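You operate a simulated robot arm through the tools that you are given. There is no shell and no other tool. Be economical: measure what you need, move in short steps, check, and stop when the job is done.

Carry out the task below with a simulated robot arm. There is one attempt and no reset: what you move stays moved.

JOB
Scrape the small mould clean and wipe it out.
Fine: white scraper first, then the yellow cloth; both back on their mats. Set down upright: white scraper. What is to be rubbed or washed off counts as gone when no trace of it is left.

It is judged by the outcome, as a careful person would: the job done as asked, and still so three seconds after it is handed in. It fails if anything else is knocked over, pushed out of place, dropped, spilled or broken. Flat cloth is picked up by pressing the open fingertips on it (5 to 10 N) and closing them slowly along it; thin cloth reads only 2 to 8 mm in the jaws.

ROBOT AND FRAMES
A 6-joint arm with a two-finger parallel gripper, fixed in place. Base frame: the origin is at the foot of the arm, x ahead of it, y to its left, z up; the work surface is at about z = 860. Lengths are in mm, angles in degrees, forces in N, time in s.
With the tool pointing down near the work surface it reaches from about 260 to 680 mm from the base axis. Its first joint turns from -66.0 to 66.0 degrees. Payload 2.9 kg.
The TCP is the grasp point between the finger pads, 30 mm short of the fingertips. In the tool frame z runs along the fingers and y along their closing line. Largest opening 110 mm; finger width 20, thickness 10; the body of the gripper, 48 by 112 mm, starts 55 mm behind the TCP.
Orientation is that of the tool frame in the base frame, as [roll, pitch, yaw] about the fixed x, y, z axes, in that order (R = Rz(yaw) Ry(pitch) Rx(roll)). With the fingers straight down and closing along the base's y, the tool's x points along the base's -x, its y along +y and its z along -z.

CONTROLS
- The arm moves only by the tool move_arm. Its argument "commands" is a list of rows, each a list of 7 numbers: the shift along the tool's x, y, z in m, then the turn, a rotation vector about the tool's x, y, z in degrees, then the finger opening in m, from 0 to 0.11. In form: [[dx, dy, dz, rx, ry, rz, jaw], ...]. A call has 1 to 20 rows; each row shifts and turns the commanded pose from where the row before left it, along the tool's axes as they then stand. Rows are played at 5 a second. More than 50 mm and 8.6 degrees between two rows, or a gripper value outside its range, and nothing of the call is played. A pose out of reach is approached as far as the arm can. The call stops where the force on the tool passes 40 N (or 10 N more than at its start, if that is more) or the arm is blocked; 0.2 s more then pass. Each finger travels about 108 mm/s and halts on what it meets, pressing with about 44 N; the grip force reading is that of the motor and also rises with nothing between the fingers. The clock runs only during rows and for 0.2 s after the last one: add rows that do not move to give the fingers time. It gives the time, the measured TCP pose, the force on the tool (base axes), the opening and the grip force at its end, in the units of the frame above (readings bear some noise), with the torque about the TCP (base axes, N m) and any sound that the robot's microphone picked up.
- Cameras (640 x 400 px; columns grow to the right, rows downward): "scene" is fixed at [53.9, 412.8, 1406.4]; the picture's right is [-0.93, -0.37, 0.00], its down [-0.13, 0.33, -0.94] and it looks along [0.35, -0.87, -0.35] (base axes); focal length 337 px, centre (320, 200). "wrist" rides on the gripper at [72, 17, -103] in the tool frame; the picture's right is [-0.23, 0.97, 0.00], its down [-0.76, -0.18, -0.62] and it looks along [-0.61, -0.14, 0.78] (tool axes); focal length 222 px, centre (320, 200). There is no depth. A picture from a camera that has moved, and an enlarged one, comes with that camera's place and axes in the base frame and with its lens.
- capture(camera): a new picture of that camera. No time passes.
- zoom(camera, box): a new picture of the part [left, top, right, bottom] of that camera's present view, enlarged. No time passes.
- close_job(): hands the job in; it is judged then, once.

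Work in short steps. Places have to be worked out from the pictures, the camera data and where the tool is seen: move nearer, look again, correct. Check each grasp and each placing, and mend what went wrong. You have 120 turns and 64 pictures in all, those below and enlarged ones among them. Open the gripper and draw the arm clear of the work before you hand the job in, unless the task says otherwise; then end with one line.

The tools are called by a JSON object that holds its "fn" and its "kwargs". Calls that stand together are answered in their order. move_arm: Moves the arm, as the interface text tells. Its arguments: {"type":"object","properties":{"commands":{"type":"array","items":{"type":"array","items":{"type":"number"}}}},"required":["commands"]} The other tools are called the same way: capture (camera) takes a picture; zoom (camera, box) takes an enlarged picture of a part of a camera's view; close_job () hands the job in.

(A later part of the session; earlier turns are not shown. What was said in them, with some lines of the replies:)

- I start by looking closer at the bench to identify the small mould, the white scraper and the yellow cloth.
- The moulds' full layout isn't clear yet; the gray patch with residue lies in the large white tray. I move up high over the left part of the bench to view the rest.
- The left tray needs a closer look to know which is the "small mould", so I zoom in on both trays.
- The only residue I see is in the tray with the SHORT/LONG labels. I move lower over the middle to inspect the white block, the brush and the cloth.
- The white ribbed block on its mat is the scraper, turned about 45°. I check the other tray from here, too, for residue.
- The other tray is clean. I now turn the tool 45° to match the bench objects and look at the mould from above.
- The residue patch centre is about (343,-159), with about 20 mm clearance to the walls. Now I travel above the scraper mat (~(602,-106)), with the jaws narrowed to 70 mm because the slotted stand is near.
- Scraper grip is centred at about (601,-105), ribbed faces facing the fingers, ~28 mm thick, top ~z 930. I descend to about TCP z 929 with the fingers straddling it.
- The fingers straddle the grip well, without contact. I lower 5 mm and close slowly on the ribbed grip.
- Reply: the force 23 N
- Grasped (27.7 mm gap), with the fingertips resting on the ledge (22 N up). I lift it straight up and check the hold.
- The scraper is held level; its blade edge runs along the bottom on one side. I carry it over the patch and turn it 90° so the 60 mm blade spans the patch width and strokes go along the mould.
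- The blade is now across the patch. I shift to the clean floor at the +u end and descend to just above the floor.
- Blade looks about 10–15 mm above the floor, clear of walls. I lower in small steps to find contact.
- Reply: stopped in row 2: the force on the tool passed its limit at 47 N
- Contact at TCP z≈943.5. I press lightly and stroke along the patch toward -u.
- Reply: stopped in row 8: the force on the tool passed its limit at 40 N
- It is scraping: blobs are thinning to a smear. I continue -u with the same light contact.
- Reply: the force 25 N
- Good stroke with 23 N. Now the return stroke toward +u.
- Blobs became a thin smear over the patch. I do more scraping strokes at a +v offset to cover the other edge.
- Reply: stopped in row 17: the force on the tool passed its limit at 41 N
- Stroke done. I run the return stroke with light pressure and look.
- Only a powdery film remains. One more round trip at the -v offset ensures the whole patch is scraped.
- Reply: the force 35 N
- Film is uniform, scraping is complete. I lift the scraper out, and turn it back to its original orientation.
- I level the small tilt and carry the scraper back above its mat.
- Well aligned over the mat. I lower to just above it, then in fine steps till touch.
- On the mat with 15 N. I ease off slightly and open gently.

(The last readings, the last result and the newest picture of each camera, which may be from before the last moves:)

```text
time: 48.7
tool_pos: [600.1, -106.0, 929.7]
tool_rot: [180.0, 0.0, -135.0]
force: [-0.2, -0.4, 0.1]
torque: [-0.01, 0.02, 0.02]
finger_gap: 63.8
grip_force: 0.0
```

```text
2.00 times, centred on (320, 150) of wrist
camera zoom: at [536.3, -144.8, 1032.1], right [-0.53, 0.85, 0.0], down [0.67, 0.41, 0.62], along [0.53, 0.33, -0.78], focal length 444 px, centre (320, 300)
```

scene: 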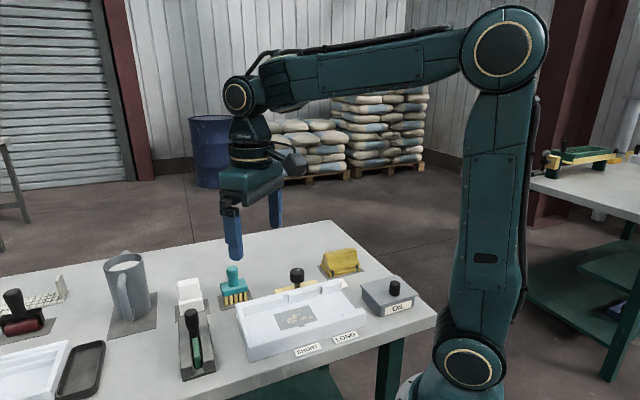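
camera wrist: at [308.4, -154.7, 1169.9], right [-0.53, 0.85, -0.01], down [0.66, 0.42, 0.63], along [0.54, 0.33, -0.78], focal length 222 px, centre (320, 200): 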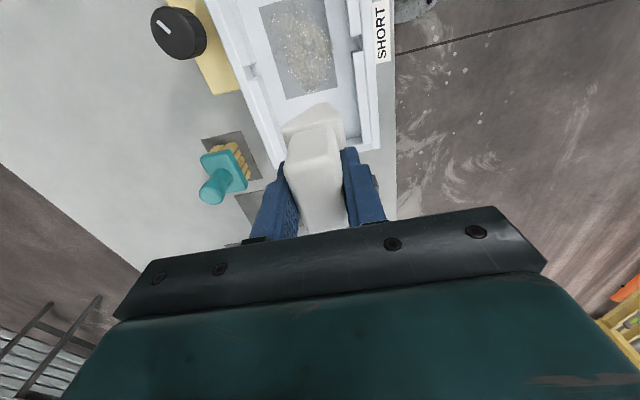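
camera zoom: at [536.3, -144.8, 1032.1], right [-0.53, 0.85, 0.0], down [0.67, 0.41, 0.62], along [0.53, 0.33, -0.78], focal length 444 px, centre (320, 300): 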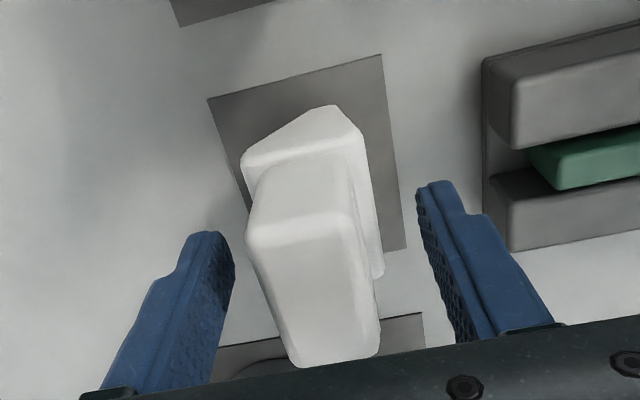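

The scraper stands on its mat. I rise and travel over to the yellow cloth at about (321,-410) to inspect it.

{"fn": "move_arm", "kwargs": {"commands": [[0, 0, -0.045, 0, 0, 0, 0.064], [0, 0, -0.045, 0, 0, 0, 0.064], [0, 0, -0.045, 0, 0, 0, 0.064], [0.0412, -0.0019, 0, 0, 0, 0, 0.11], [0.0412, -0.0019, 0, 0, 0, 0, 0.11], [0.0412, -0.0019, 0, 0, 0, 0, 0.11], [0.0412, -0.0019, 0, 0, 0, 0, 0.11], [0.0412, -0.0019, 0, 0, 0, 0, 0.11], [0.0412, -0.0019, 0, 0, 0, 0, 0.11], [0.0412, -0.0019, 0, 0, 0, 0, 0.11], [0.0412, -0.0019, 0, 0, 0, 0, 0.11], [0.0412, -0.0019, 0, 0, 0, 0, 0.11], [0, 0, 0, 0, 0, 0, 0.11]]}}

{"fn": "capture", "kwargs": {"camera": "wrist"}}

{"fn": "zoom", "kwargs": {"camera": "scene", "box": [300, 235, 396, 295]}}

```text
time: 51.5
tool_pos: [349.5, -379.5, 1065.8]
tool_rot: [180.0, -0.1, -135.1]
force: [0.1, -0.3, 0.6]
torque: [0.0, -0.01, 0.03]
finger_gap: 110.0
grip_force: 0.0
```

```text
27 pictures are left
camera wrist: at [285.0, -418.6, 1167.5], right [-0.53, 0.85, 0.0], down [0.66, 0.41, 0.62], along [0.53, 0.33, -0.78], focal length 222 px, centre (320, 200)
```

wrist: 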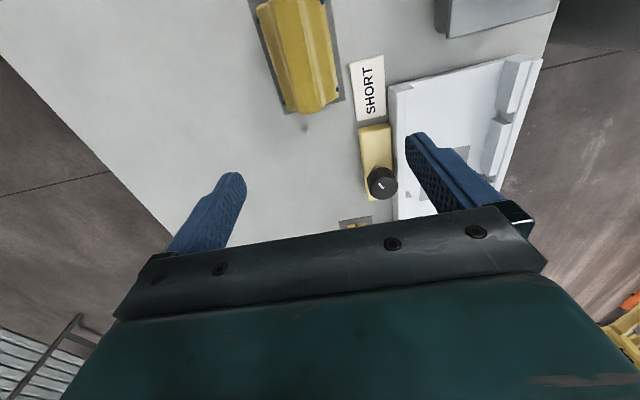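

```text
6.67 times, centred on (348, 265) of scene
camera zoom: at [53.9, 412.8, 1406.4], right [-0.93, -0.37, 0.0], down [-0.13, 0.33, -0.94], along [0.35, -0.87, -0.35], focal length 2247 px, centre (133, -233)
```

zoom: 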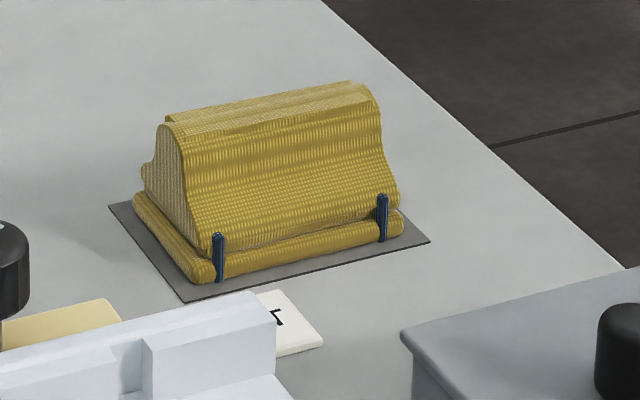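

The yellow cloth is a folded bundle with a ridge along u, mat centre ≈(323,-417), top ≈z 925. I move above it and look before gripping the ridge.

{"fn": "move_arm", "kwargs": {"commands": [[0.045, -0.0085, 0, 0, 0, 0, 0.09], [0, 0, 0.04, 0, 0, 0, 0.09], [0, 0, 0.03, 0, 0, 0, 0.09], [0, 0, 0, 0, 0, 0, 0.09]]}}

{"fn": "capture", "kwargs": {"camera": "wrist"}}

{"fn": "zoom", "kwargs": {"camera": "scene", "box": [292, 205, 404, 275]}}

```text
time: 52.5
tool_pos: [323.0, -416.7, 994.0]
tool_rot: [179.9, 0.1, -135.1]
force: [-0.7, -0.1, -0.3]
torque: [0.0, 0.0, -0.02]
finger_gap: 90.0
grip_force: 0.2
```

```text
25 pictures are left
camera wrist: at [259.9, -455.3, 1097.1], right [-0.53, 0.85, 0.0], down [0.67, 0.41, 0.62], along [0.53, 0.33, -0.78], focal length 222 px, centre (320, 200)
```

wrist: 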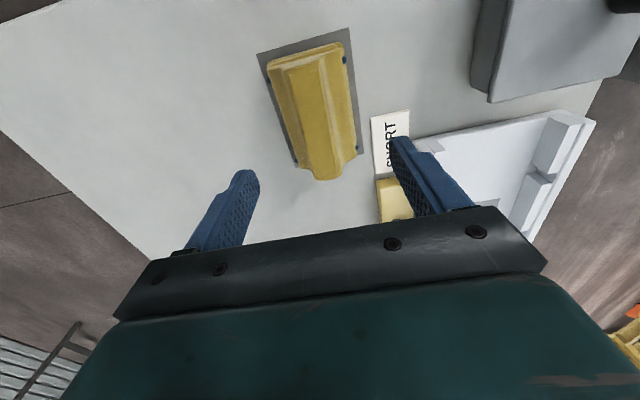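

```text
5.71 times, centred on (348, 240) of scene
camera zoom: at [53.9, 412.8, 1406.4], right [-0.93, -0.37, 0.0], down [-0.13, 0.33, -0.94], along [0.35, -0.87, -0.35], focal length 1926 px, centre (160, -29)
```

zoom: 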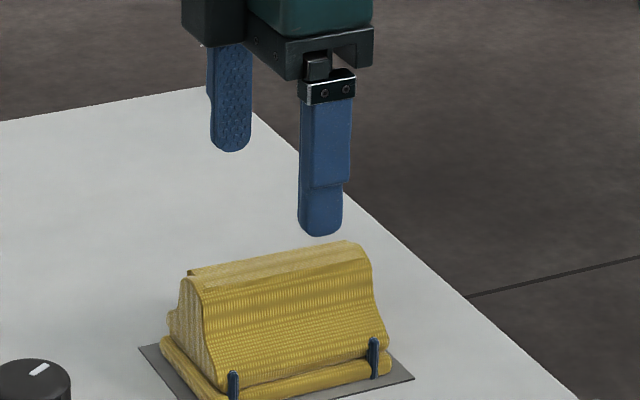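

Centred within a few mm. I descend, straddling the ridge, to tips ≈ z 886, then close slowly.

{"fn": "move_arm", "kwargs": {"commands": [[0.003, 0.0, 0.03, 0, 0, 0, 0.085], [0, 0, 0.03, 0, 0, 0, 0.085], [0, 0, 0.018, 0, 0, 0, 0.085], [0, 0, 0, 0, 0, 0, 0.085]]}}

{"fn": "zoom", "kwargs": {"camera": "wrist", "box": [160, 50, 480, 250]}}

{"fn": "zoom", "kwargs": {"camera": "scene", "box": [292, 225, 404, 295]}}

```text
time: 53.5
tool_pos: [321.7, -419.7, 916.4]
tool_rot: [179.9, -0.1, -135.0]
force: [-0.8, 0.3, -0.4]
torque: [0.03, 0.0, 0.0]
finger_gap: 85.2
grip_force: 0.0
```

```text
2.00 times, centred on (320, 150) of wrist
camera zoom: at [257.9, -458.0, 1019.2], right [-0.53, 0.85, 0.0], down [0.67, 0.41, 0.62], along [0.53, 0.33, -0.78], focal length 444 px, centre (320, 300)
```

zoom: 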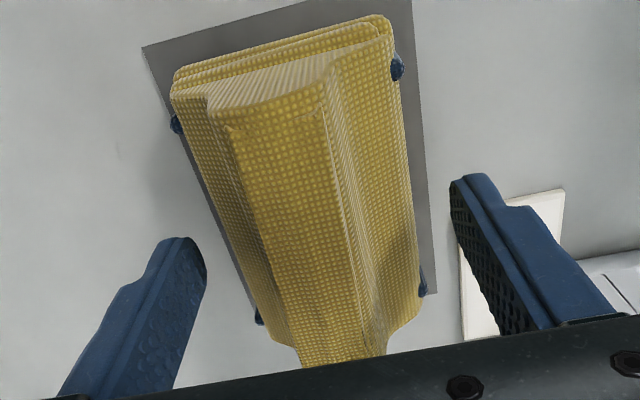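

```text
5.71 times, centred on (348, 260) of scene
camera zoom: at [53.9, 412.8, 1406.4], right [-0.93, -0.37, 0.0], down [-0.13, 0.33, -0.94], along [0.35, -0.87, -0.35], focal length 1926 px, centre (160, -143)
```

zoom: 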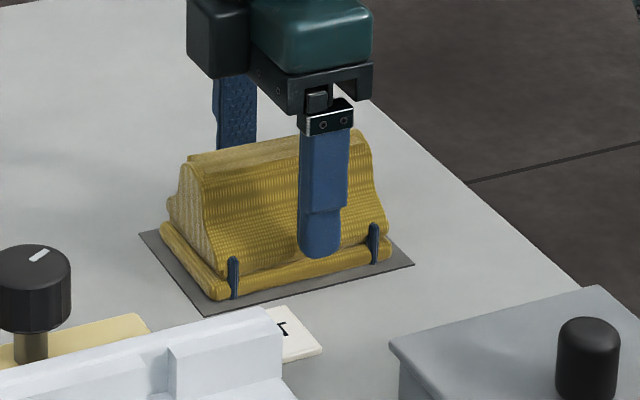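

Fingers straddle the ridge centrally. I close slowly.

{"fn": "move_arm", "kwargs": {"commands": [[0, 0, 0.003, 0, 0, 0, 0.07], [0, 0, 0, 0, 0, 0, 0.058], [0, 0, 0, 0, 0, 0, 0.048], [0, 0, 0, 0, 0, 0, 0.04], [0, 0, 0, 0, 0, 0, 0.032], [0, 0, 0, 0, 0, 0, 0.025], [0, 0, 0, 0, 0, 0, 0.018], [0, 0, 0, 0, 0, 0, 0.01], [0, 0, 0, 0, 0, 0, 0.005], [0, 0, 0, 0, 0, 0, 0.005]]}}

{"fn": "zoom", "kwargs": {"camera": "wrist", "box": [160, 50, 480, 250]}}

```text
time: 55.7
tool_pos: [321.7, -419.6, 913.8]
tool_rot: [-180.0, 0.0, -135.1]
force: [0.6, -0.9, 0.6]
torque: [0.01, 0.02, -0.02]
finger_gap: 25.4
grip_force: 43.8
```

```text
2.00 times, centred on (320, 150) of wrist
camera zoom: at [257.8, -458.2, 1016.4], right [-0.53, 0.85, 0.0], down [0.67, 0.41, 0.62], along [0.53, 0.33, -0.78], focal length 444 px, centre (320, 300)
```

zoom: 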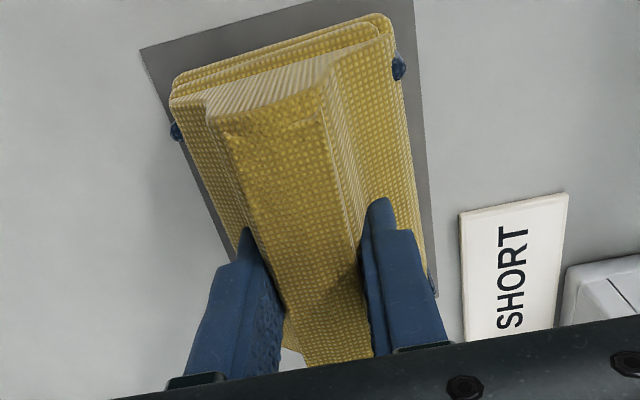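

Ridge held (25.4 mm). I lift and check.

{"fn": "move_arm", "kwargs": {"commands": [[0, 0, -0.01, 0, 0, 0, 0.005], [0, 0, -0.03, 0, 0, 0, 0.005], [0, 0, -0.04, 0, 0, 0, 0.005], [0, 0, -0.04, 0, 0, 0, 0.005], [0, 0, 0, 0, 0, 0, 0.005]]}}

{"fn": "zoom", "kwargs": {"camera": "scene", "box": [292, 195, 420, 275]}}

```text
time: 56.9
tool_pos: [320.9, -418.9, 1034.2]
tool_rot: [179.9, 0.0, -135.1]
force: [0.0, 0.4, 0.1]
torque: [-0.01, 0.01, 0.0]
finger_gap: 25.3
grip_force: 44.1
```

```text
5.00 times, centred on (356, 235) of scene
camera zoom: at [53.9, 412.8, 1406.4], right [-0.93, -0.37, 0.0], down [-0.13, 0.33, -0.94], along [0.35, -0.87, -0.35], focal length 1685 px, centre (140, 25)
```

zoom: 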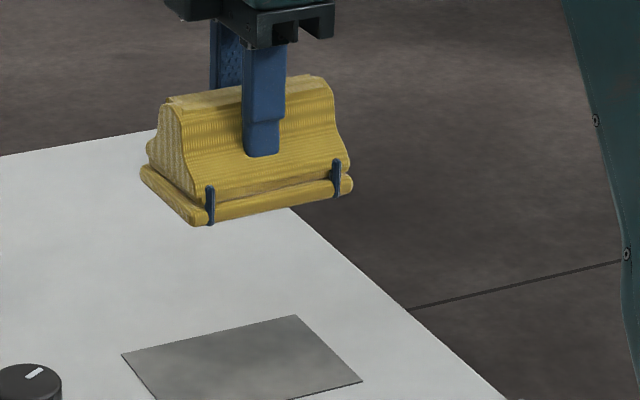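

Cloth lifted intact. I carry it above the patch centre and lower to about 15 mm above the floor.

{"fn": "move_arm", "kwargs": {"commands": [[0, 0, -0.02, 0, 0, 0, 0.005], [-0.0333, 0.028, 0, 0, 0, 0, 0.005], [-0.0333, 0.028, 0, 0, 0, 0, 0.005], [-0.0333, 0.028, 0, 0, 0, 0, 0.005], [-0.0333, 0.028, 0, 0, 0, 0, 0.005], [-0.0333, 0.028, 0, 0, 0, 0, 0.005], [-0.0333, 0.028, 0, 0, 0, 0, 0.005], [0, 0, 0.03, 0, 0, 0, 0.005], [0, 0, 0.04, 0, 0, 0, 0.005], [0, 0, 0.03, 0, 0, 0, 0.005], [0, 0, 0, 0, 0, 0, 0.005]]}}

{"fn": "capture", "kwargs": {"camera": "wrist"}}

{"fn": "zoom", "kwargs": {"camera": "scene", "box": [210, 245, 370, 345]}}

```text
time: 59.3
tool_pos: [344.5, -158.9, 952.8]
tool_rot: [-180.0, 0.0, -135.0]
force: [0.8, 0.0, -0.3]
torque: [0.03, 0.02, 0.01]
finger_gap: 25.2
grip_force: 44.1
```

```text
19 pictures are left
camera wrist: at [280.8, -198.8, 1056.0], right [-0.53, 0.85, 0.0], down [0.67, 0.41, 0.62], along [0.53, 0.33, -0.78], focal length 222 px, centre (320, 200)
```

wrist: 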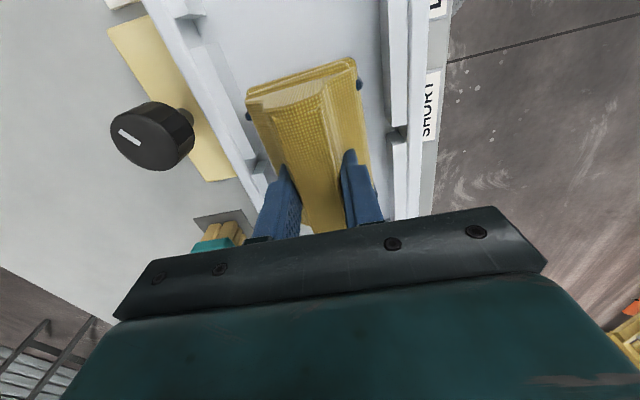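

```text
4.00 times, centred on (290, 295) of scene
camera zoom: at [53.9, 412.8, 1406.4], right [-0.93, -0.37, 0.0], down [-0.13, 0.33, -0.94], along [0.35, -0.87, -0.35], focal length 1348 px, centre (440, -180)
```

zoom: 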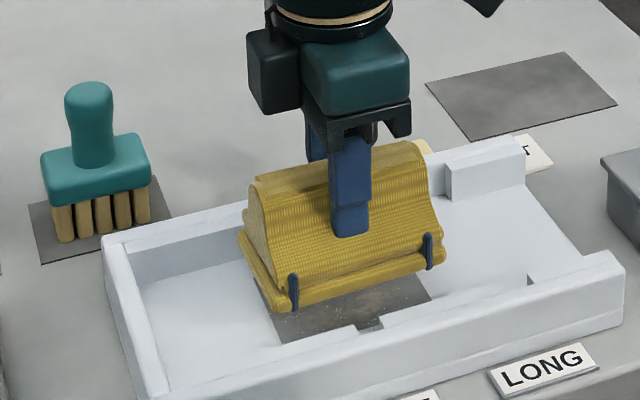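

The bundle is over the patch and fits between the walls. I lower to contact.

{"fn": "move_arm", "kwargs": {"commands": [[0, 0, 0.01, 0, 0, 0, 0.005], [0, 0, 0.008, 0, 0, 0, 0.005], [0, 0, 0.003, 0, 0, 0, 0.005], [0, 0, 0.002, 0, 0, 0, 0.005], [0, 0, 0.001, 0, 0, 0, 0.005], [0, 0, 0.001, 0, 0, 0, 0.005], [0, 0, 0, 0, 0, 0, 0.005]]}}

```text
time: 60.9
tool_pos: [343.8, -160.9, 929.0]
tool_rot: [-180.0, 0.0, -135.0]
force: [-0.3, -0.1, -1.1]
torque: [0.01, -0.04, -0.01]
finger_gap: 25.0
grip_force: 44.3
```

{"fn": "move_arm", "kwargs": {"commands": [[0, 0, 0.001, 0, 0, 0, 0.005], [0, 0, 0.001, 0, 0, 0, 0.005], [0, 0, 0.0007, 0, 0, 0, 0.005], [0, 0, 0.0007, 0, 0, 0, 0.005], [0, 0, 0, 0, 0, 0, 0.005]]}}

```text
time: 61.9
tool_pos: [344.7, -159.4, 927.9]
tool_rot: [-179.8, 0.0, -135.2]
force: [-1.3, 0.6, 6.6]
torque: [0.0, 0.29, -0.05]
finger_gap: 25.3
grip_force: 44.1
stopped in row 5: the force on the tool passed its limit at 42 N (the readings are from after the stop); the commanded pose is now the measured one
```

In contact (≈7 N). I rub to and fro along u at the +v side, then the -v side.

{"fn": "move_arm", "kwargs": {"commands": [[0, -0.006, 0.0003, 0, 0, 0, 0.005], [0, -0.006, 0, 0, 0, 0, 0.005], [0.01, 0, 0, 0, 0, 0, 0.005], [0.01, 0, 0, 0, 0, 0, 0.005], [0.01, 0, 0, 0, 0, 0, 0.005], [-0.01, 0, 0, 0, 0, 0, 0.005], [-0.01, 0, 0, 0, 0, 0, 0.005], [-0.01, 0, 0, 0, 0, 0, 0.005], [-0.01, 0, 0, 0, 0, 0, 0.005], [-0.01, 0, 0, 0, 0, 0, 0.005], [-0.01, 0, 0, 0, 0, 0, 0.005], [0, 0.008, 0, 0, 0, 0, 0.005], [0, 0.008, 0, 0, 0, 0, 0.005], [0, 0.008, 0, 0, 0, 0, 0.005], [0.01, 0, 0, 0, 0, 0, 0.005], [0.01, 0, 0, 0, 0, 0, 0.005], [0.01, 0, 0, 0, 0, 0, 0.005], [0, 0, 0, 0, 0, 0, 0.005]]}}

```text
time: 65.7
tool_pos: [337.2, -149.2, 927.8]
tool_rot: [-179.7, 0.2, -135.2]
force: [7.5, 9.8, 25.9]
torque: [0.55, -0.08, -0.03]
finger_gap: 25.1
grip_force: 44.6
```

{"fn": "move_arm", "kwargs": {"commands": [[0.01, 0, 0, 0, 0, 0, 0.005], [0.01, 0, 0, 0, 0, 0, 0.005], [0.01, 0, 0, 0, 0, 0, 0.005], [-0.01, 0, 0, 0, 0, 0, 0.005], [-0.01, 0, 0, 0, 0, 0, 0.005], [-0.01, 0, 0, 0, 0, 0, 0.005], [-0.01, 0, 0, 0, 0, 0, 0.005], [-0.01, 0, 0, 0, 0, 0, 0.005], [-0.01, 0, 0, 0, 0, 0, 0.005], [0, -0.008, 0, 0, 0, 0, 0.005], [0, -0.008, 0, 0, 0, 0, 0.005], [0.01, 0, 0, 0, 0, 0, 0.005], [0.01, 0, 0, 0, 0, 0, 0.005], [0.01, 0, 0, 0, 0, 0, 0.005], [0.01, 0, 0, 0, 0, 0, 0.005], [0.01, 0, 0, 0, 0, 0, 0.005], [0.01, 0, 0, 0, 0, 0, 0.005], [-0.01, 0, 0, 0, 0, 0, 0.005], [-0.01, 0, 0, 0, 0, 0, 0.005], [0, 0, 0, 0, 0, 0, 0.005]]}}

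{"fn": "move_arm", "kwargs": {"commands": [[0, 0, -0.01, 0, 0, 0, 0.005], [0, 0, -0.03, 0, 0, 0, 0.005], [0, 0, -0.03, 0, 0, 0, 0.005], [-0.03, 0, -0.02, 0, 0, 0, 0.005], [-0.04, 0, 0, 0, 0, 0, 0.005], [0, 0, 0, 0, 0, 0, 0.005]]}}

{"fn": "zoom", "kwargs": {"camera": "wrist", "box": [190, 0, 430, 150]}}

```text
time: 69.9
tool_pos: [339.7, -170.2, 927.1]
tool_rot: [-179.7, 0.1, -135.2]
force: [-2.6, -2.0, 8.2]
torque: [0.19, 0.03, 0.06]
finger_gap: 25.3
grip_force: 43.8
```

```text
time: 71.3
tool_pos: [390.2, -120.6, 1017.4]
tool_rot: [-179.9, 0.0, -135.2]
force: [-0.1, 0.3, -0.8]
torque: [0.01, -0.02, -0.01]
finger_gap: 25.2
grip_force: 43.9
```

```text
2.67 times, centred on (310, 75) of wrist
camera zoom: at [325.6, -159.4, 1119.9], right [-0.53, 0.85, 0.0], down [0.66, 0.41, 0.62], along [0.53, 0.33, -0.78], focal length 592 px, centre (347, 533)
```

zoom: 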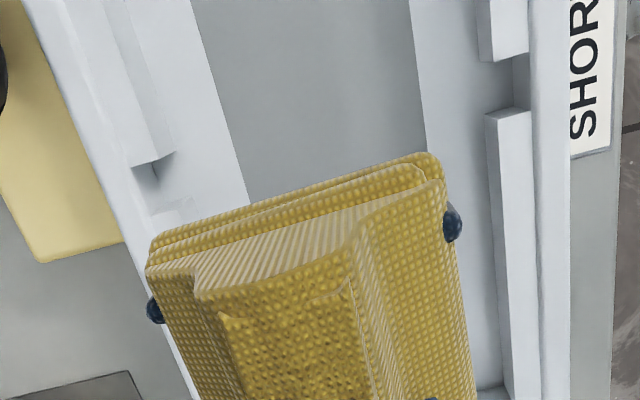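

The visible part of the patch is clean. I move farther toward +u to expose all of it.

{"fn": "move_arm", "kwargs": {"commands": [[-0.04, 0, -0.03, 0, 0, 0, 0.005], [-0.04, 0, -0.03, 0, 0, 0, 0.005], [-0.03, 0, 0, 0, 0, 0, 0.005], [0, 0, 0, 0, 0, 0, 0.005]]}}

{"fn": "zoom", "kwargs": {"camera": "wrist", "box": [190, 0, 430, 150]}}

{"fn": "zoom", "kwargs": {"camera": "scene", "box": [255, 285, 351, 345]}}

```text
time: 72.3
tool_pos: [468.2, -42.5, 1076.6]
tool_rot: [-179.8, 0.1, -135.2]
force: [0.4, -0.2, -0.7]
torque: [-0.02, 0.03, 0.05]
finger_gap: 25.2
grip_force: 44.4
```

```text
2.67 times, centred on (310, 75) of wrist
camera zoom: at [403.9, -80.4, 1179.5], right [-0.53, 0.85, 0.0], down [0.66, 0.41, 0.62], along [0.53, 0.33, -0.78], focal length 592 px, centre (347, 533)
```

zoom: 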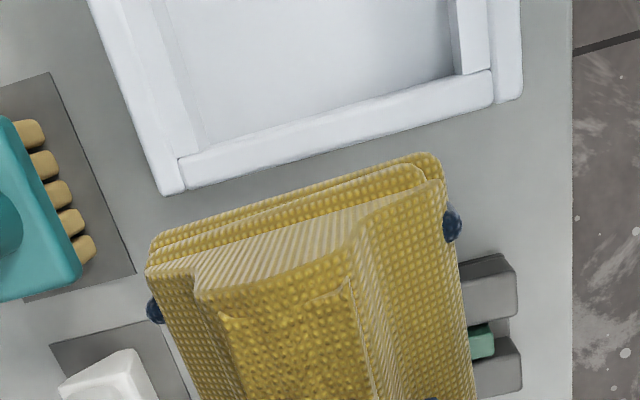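

```text
6.67 times, centred on (303, 315) of scene
camera zoom: at [53.9, 412.8, 1406.4], right [-0.93, -0.37, 0.0], down [-0.13, 0.33, -0.94], along [0.35, -0.87, -0.35], focal length 2247 px, centre (433, -567)
```

zoom: 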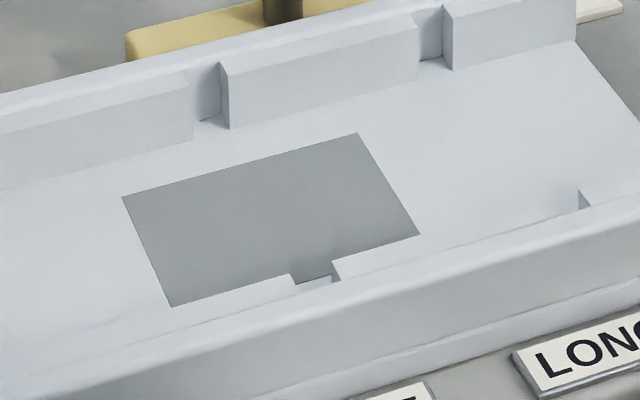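

The patch looks clean from the scene; I check the edge hidden behind the front wall from the wrist at an in-between spot.

{"fn": "move_arm", "kwargs": {"commands": [[0.035, 0, -0.01, 0, 0, 0, 0.005], [0.03, 0, 0, 0, 0, 0, 0.005], [0, 0, 0, 0, 0, 0, 0.005]]}}

{"fn": "zoom", "kwargs": {"camera": "wrist", "box": [230, 0, 390, 100]}}

```text
time: 73.1
tool_pos: [420.8, -87.7, 1088.0]
tool_rot: [-179.8, 0.0, -135.2]
force: [-1.0, -0.5, -0.6]
torque: [0.03, -0.01, 0.02]
finger_gap: 25.5
grip_force: 44.0
```

```text
4.00 times, centred on (310, 50) of wrist
camera zoom: at [356.7, -126.9, 1189.8], right [-0.53, 0.85, 0.0], down [0.66, 0.41, 0.62], along [0.53, 0.33, -0.78], focal length 888 px, centre (360, 800)
```

zoom: 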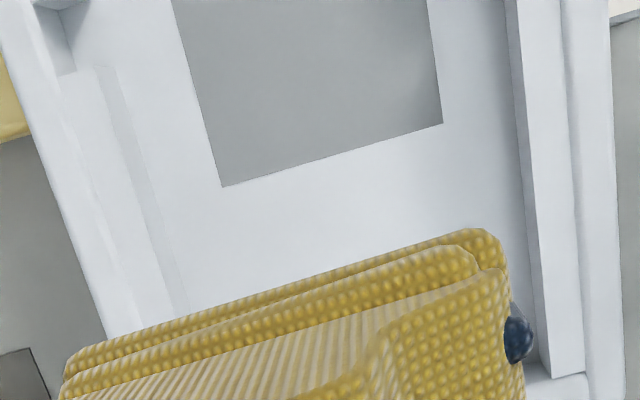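

There's a faint shade near the right edge of the patch; I zoom in further.

{"fn": "zoom", "kwargs": {"camera": "wrist", "box": [276, 0, 356, 50]}}

```text
8.00 times, centred on (316, 25) of wrist
camera zoom: at [356.7, -126.9, 1189.8], right [-0.53, 0.85, 0.0], down [0.66, 0.41, 0.62], along [0.53, 0.33, -0.78], focal length 1777 px, centre (352, 1600)
```

zoom: 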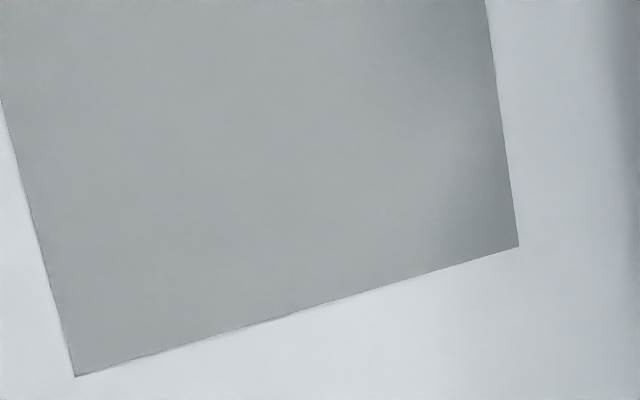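

That is likely shading, but another wipe is cheap. I go back down for a second, wider wipe.

{"fn": "move_arm", "kwargs": {"commands": [[0.035, 0.002, 0.03, 0, 0, 0, 0.005], [0.035, 0.002, 0.03, 0, 0, 0, 0.005], [0.035, 0.001, 0.03, 0, 0, 0, 0.005], [0, 0, 0.03, 0, 0, 0, 0.005], [0, 0, 0.025, 0, 0, 0, 0.005], [0, 0, 0.008, 0, 0, 0, 0.005], [0, 0, 0.003, 0, 0, 0, 0.005], [0, 0, 0, 0, 0, 0, 0.005]]}}

```text
time: 74.9
tool_pos: [345.3, -158.9, 931.4]
tool_rot: [-179.8, 0.0, -135.2]
force: [-0.2, 0.2, -0.6]
torque: [0.02, -0.02, -0.01]
finger_gap: 25.2
grip_force: 43.9
```

{"fn": "move_arm", "kwargs": {"commands": [[0, 0, 0.0015, 0, 0, 0, 0.005], [0, 0.003, 0.001, 0, 0, 0, 0.005], [0, 0.003, 0.0005, 0, 0, 0, 0.005], [0, 0.003, 0.0005, 0, 0, 0, 0.005], [0, 0.003, 0.0003, 0, 0, 0, 0.005], [0, 0, 0, 0, 0, 0, 0.005]]}}

```text
time: 76.3
tool_pos: [335.1, -152.1, 927.0]
tool_rot: [-179.7, 0.0, -135.2]
force: [0.1, -0.4, 0.3]
torque: [-0.01, -0.01, -0.03]
finger_gap: 25.1
grip_force: 44.7
```

{"fn": "move_arm", "kwargs": {"commands": [[0.008, 0, 0.0006, 0, 0, 0, 0.005], [0.008, 0, 0.0004, 0, 0, 0, 0.005], [0.01, 0, 0, 0, 0, 0, 0.005], [0.01, 0, 0, 0, 0, 0, 0.005], [-0.01, 0, 0, 0, 0, 0, 0.005], [-0.01, 0, 0, 0, 0, 0, 0.005], [-0.01, 0, 0, 0, 0, 0, 0.005], [-0.01, 0, 0, 0, 0, 0, 0.005], [-0.01, 0, 0, 0, 0, 0, 0.005], [-0.01, 0, 0, 0, 0, 0, 0.005], [-0.01, 0, 0, 0, 0, 0, 0.005], [0, -0.008, 0, 0, 0, 0, 0.005], [0, -0.008, 0, 0, 0, 0, 0.005], [0, -0.008, 0, 0, 0, 0, 0.005], [0.01, 0, 0, 0, 0, 0, 0.005], [0.01, 0, 0, 0, 0, 0, 0.005], [0.01, 0, 0, 0, 0, 0, 0.005], [0.01, 0, 0, 0, 0, 0, 0.005], [0.01, 0, 0, 0, 0, 0, 0.005], [0.01, 0, 0, 0, 0, 0, 0.005]]}}

```text
time: 78.0
tool_pos: [333.2, -153.8, 926.3]
tool_rot: [-179.5, 0.0, -135.3]
force: [-1.4, 1.4, 6.0]
torque: [0.25, 0.13, 0.03]
finger_gap: 25.3
grip_force: 44.3
stopped in row 8: the force on the tool passed its limit at 41 N (the readings are from after the stop); the commanded pose is now the measured one
```

Force peaked; continuing from here without extra pressing.

{"fn": "move_arm", "kwargs": {"commands": [[-0.01, 0, 0, 0, 0, 0, 0.005], [-0.01, 0, 0, 0, 0, 0, 0.005], [-0.01, 0, 0, 0, 0, 0, 0.005], [0, -0.008, 0, 0, 0, 0, 0.005], [0, -0.008, 0, 0, 0, 0, 0.005], [0, -0.008, 0, 0, 0, 0, 0.005], [0.01, 0, 0, 0, 0, 0, 0.005], [0.01, 0, 0, 0, 0, 0, 0.005], [0.01, 0, 0, 0, 0, 0, 0.005], [0.01, 0, 0, 0, 0, 0, 0.005], [0.01, 0, 0, 0, 0, 0, 0.005], [0.01, 0, 0, 0, 0, 0, 0.005], [0, 0.008, 0, 0, 0, 0, 0.005], [0, 0.008, 0, 0, 0, 0, 0.005], [-0.01, 0, 0, 0, 0, 0, 0.005], [-0.01, 0, 0, 0, 0, 0, 0.005], [-0.01, 0, 0, 0, 0, 0, 0.005], [-0.01, 0, 0, 0, 0, 0, 0.005], [0, 0, 0, 0, 0, 0, 0.005]]}}

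```text
time: 82.0
tool_pos: [344.8, -151.6, 927.0]
tool_rot: [-179.7, -0.1, -135.3]
force: [-5.2, -4.1, 13.5]
torque: [0.19, 0.48, 0.15]
finger_gap: 25.2
grip_force: 43.6
```

Second wipe done. I lift to the same viewing spot and compare.

{"fn": "move_arm", "kwargs": {"commands": [[0, 0, -0.01, 0, 0, 0, 0.005], [0, 0, -0.04, 0, 0, 0, 0.005], [0, 0, -0.04, 0, 0, 0, 0.005], [-0.035, 0, -0.04, 0, 0, 0, 0.005], [-0.035, 0, -0.03, 0, 0, 0, 0.005], [-0.03, 0, 0, 0, 0, 0, 0.005], [0, 0, 0, 0, 0, 0, 0.005]]}}

{"fn": "zoom", "kwargs": {"camera": "wrist", "box": [230, 0, 390, 100]}}

{"fn": "zoom", "kwargs": {"camera": "scene", "box": [255, 285, 351, 345]}}

```text
refused: row 4 steps farther than a row can; nothing moved
```

```text
4.00 times, centred on (310, 50) of wrist
camera zoom: at [281.5, -190.0, 1029.7], right [-0.52, 0.85, -0.01], down [0.67, 0.41, 0.62], along [0.53, 0.32, -0.78], focal length 888 px, centre (360, 800)
```

zoom: 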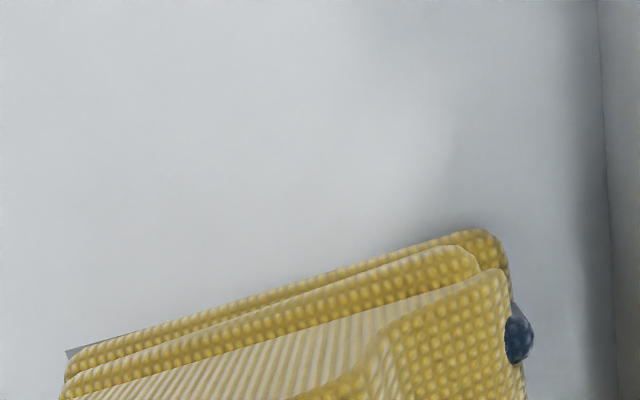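

```text
6.67 times, centred on (303, 315) of scene
camera zoom: at [53.6, 412.8, 1406.4], right [-0.93, -0.37, 0.0], down [-0.13, 0.33, -0.94], along [0.35, -0.87, -0.35], focal length 2247 px, centre (433, -567)
```

zoom: 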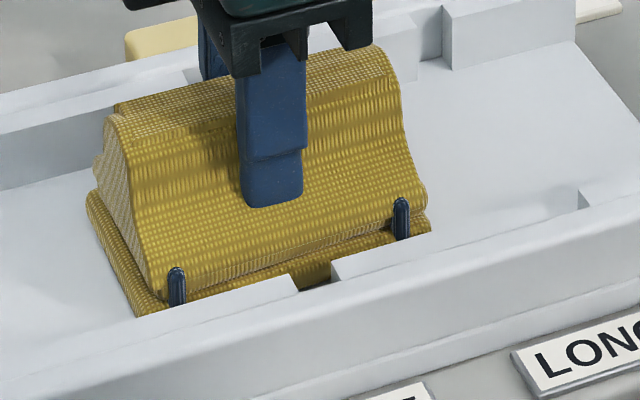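

The soft shading also appears on bare floor, so it's lighting. I lift (smaller rows) and verify once.

{"fn": "move_arm", "kwargs": {"commands": [[0, 0, -0.01, 0, 0, 0, 0.005], [0, 0, -0.04, 0, 0, 0, 0.005], [0, 0, -0.04, 0, 0, 0, 0.005], [-0.03, 0, -0.035, 0, 0, 0, 0.005], [-0.03, 0, -0.03, 0, 0, 0, 0.005], [-0.03, 0, 0, 0, 0, 0, 0.005], [0, 0, 0, 0, 0, 0, 0.005]]}}

{"fn": "zoom", "kwargs": {"camera": "wrist", "box": [230, 0, 390, 100]}}

```text
time: 83.6
tool_pos: [409.9, -88.1, 1081.2]
tool_rot: [-179.7, -0.1, -135.3]
force: [-0.4, 0.3, -0.7]
torque: [0.02, 0.01, -0.01]
finger_gap: 25.2
grip_force: 43.6
```

```text
4.00 times, centred on (310, 50) of wrist
camera zoom: at [344.8, -125.6, 1183.7], right [-0.52, 0.85, -0.01], down [0.66, 0.41, 0.62], along [0.53, 0.32, -0.78], focal length 888 px, centre (360, 800)
```

zoom: 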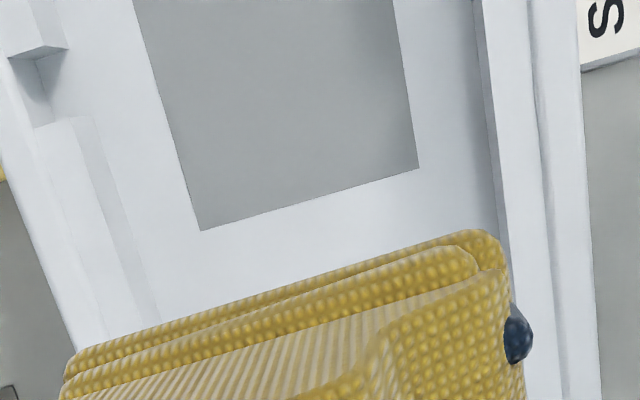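

The mould is clean. I level the tool and carry the cloth back above its mat.

{"fn": "move_arm", "kwargs": {"commands": [[0, 0, 0, -0.3, -0.1, -0.3, 0.005], [0.0371, -0.0215, 0, 0, 0, 0, 0.005], [0.0371, -0.0215, 0, 0, 0, 0, 0.005], [0.0371, -0.0215, 0, 0, 0, 0, 0.005], [0.0371, -0.0215, 0, 0, 0, 0, 0.005], [0.0371, -0.0215, 0, 0, 0, 0, 0.005], [0.0371, -0.0215, 0, 0, 0, 0, 0.005], [0.0371, -0.0215, 0, 0, 0, 0, 0.005], [0.0371, -0.0215, 0, 0, 0, 0, 0.005], [0, 0, 0.04, 0, 0, 0, 0.005], [0, 0, 0.04, 0, 0, 0, 0.005], [0, 0, 0.04, 0, 0, 0, 0.005], [0, 0, 0.03, 0, 0, 0, 0.005], [0, 0, 0, 0, 0, 0, 0.005]]}}

{"fn": "zoom", "kwargs": {"camera": "wrist", "box": [160, 50, 480, 250]}}

{"fn": "zoom", "kwargs": {"camera": "scene", "box": [292, 225, 404, 295]}}

```text
time: 86.6
tool_pos: [321.4, -419.2, 933.1]
tool_rot: [-179.8, 0.0, -135.0]
force: [-0.1, 0.8, -0.6]
torque: [0.03, -0.01, 0.04]
finger_gap: 25.2
grip_force: 44.2
```

```text
2.00 times, centred on (320, 150) of wrist
camera zoom: at [258.5, -458.7, 1034.7], right [-0.53, 0.85, 0.0], down [0.66, 0.41, 0.62], along [0.53, 0.33, -0.78], focal length 444 px, centre (320, 300)
```

zoom: 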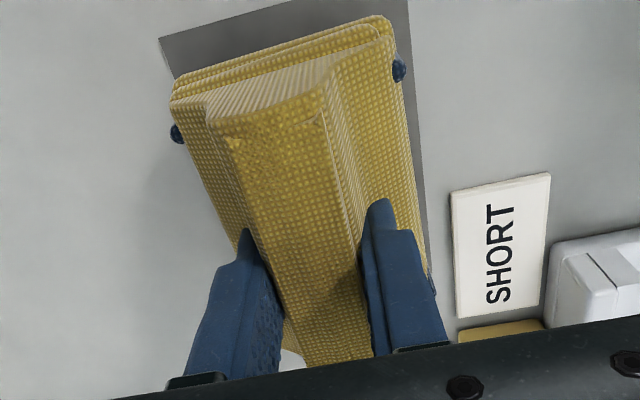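

```text
5.71 times, centred on (348, 260) of scene
camera zoom: at [53.9, 412.8, 1406.4], right [-0.93, -0.37, 0.0], down [-0.13, 0.33, -0.94], along [0.35, -0.87, -0.35], focal length 1926 px, centre (160, -143)
```

zoom: 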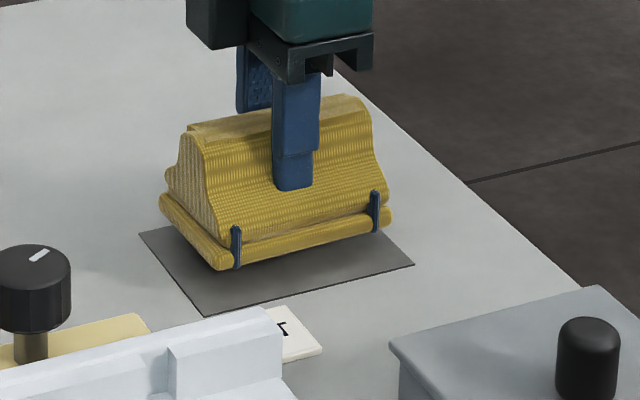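

Well aligned about 19 mm above the mat. I lower gently to contact.

{"fn": "move_arm", "kwargs": {"commands": [[0, 0, 0.01, 0, 0, 0, 0.005], [0, 0, 0.006, 0, 0, 0, 0.005], [0, 0, 0.001, 0, 0, 0, 0.005], [0, 0, 0.001, 0, 0, 0, 0.005], [0, 0, 0.0007, 0, 0, 0, 0.005], [0, 0, 0, 0, 0, 0, 0.005]]}}

```text
time: 88.0
tool_pos: [320.0, -419.9, 913.6]
tool_rot: [-180.0, 0.0, -135.0]
force: [-0.2, -0.1, 2.0]
torque: [-0.06, 0.2, -0.02]
finger_gap: 25.0
grip_force: 44.9
```

Touching the mat (2 N). I open slowly and then rise straight up.

{"fn": "move_arm", "kwargs": {"commands": [[0, 0, 0, 0, 0, 0, 0.024], [0, 0, 0, 0, 0, 0, 0.03], [0, 0, 0, 0, 0, 0, 0.04], [0, 0, 0, 0, 0, 0, 0.055], [0, 0, 0, 0, 0, 0, 0.075], [0, 0, 0, 0, 0, 0, 0.085], [0, 0, 0, 0, 0, 0, 0.085], [0, 0, -0.03, 0, 0, 0, 0.085], [0, 0, -0.04, 0, 0, 0, 0.085], [0, 0, -0.04, 0, 0, 0, 0.085], [0, 0, -0.04, 0, 0, 0, 0.085], [0, 0, -0.03, 0, 0, 0, 0.085], [0, 0, 0, 0, 0, 0, 0.11]]}}

{"fn": "capture", "kwargs": {"camera": "scene"}}

{"fn": "zoom", "kwargs": {"camera": "scene", "box": [150, 225, 406, 385]}}

```text
time: 90.8
tool_pos: [321.0, -420.2, 1093.0]
tool_rot: [180.0, 0.0, -135.0]
force: [-0.5, -0.4, 0.2]
torque: [0.03, 0.01, -0.01]
finger_gap: 110.0
grip_force: 0.0
```

```text
7 pictures are left
```

scene: 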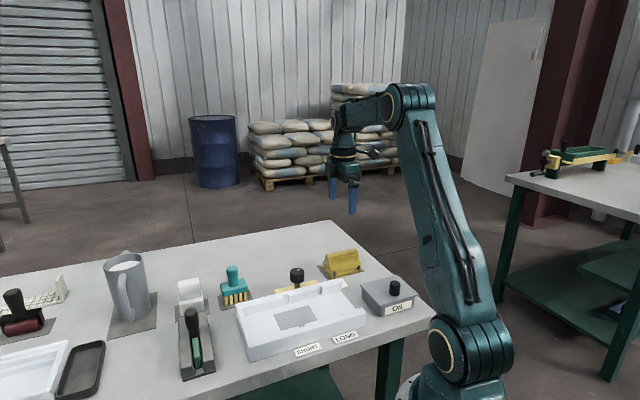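

```text
2.50 times, centred on (278, 305) of scene
camera zoom: at [53.9, 412.8, 1406.4], right [-0.93, -0.37, 0.0], down [-0.13, 0.33, -0.94], along [0.35, -0.87, -0.35], focal length 842 px, centre (425, -62)
```

zoom: 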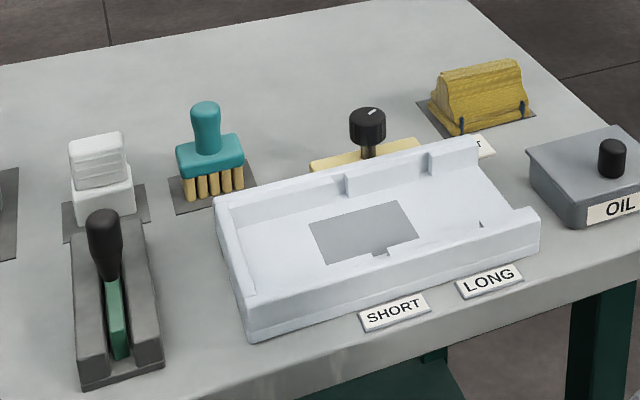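

The mould is clean, and the scraper (upright) and cloth are back on their mats. Nothing else has moved, and the arm is clear with the gripper open, so I hand the job in.

{"fn": "close_job", "kwargs": {}}

```text
The job is handed in.
```

The small mould is scraped and wiped, with no residue visible in the last pictures. The white scraper is standing upright on its mat, and the yellow cloth is back on its own mat.
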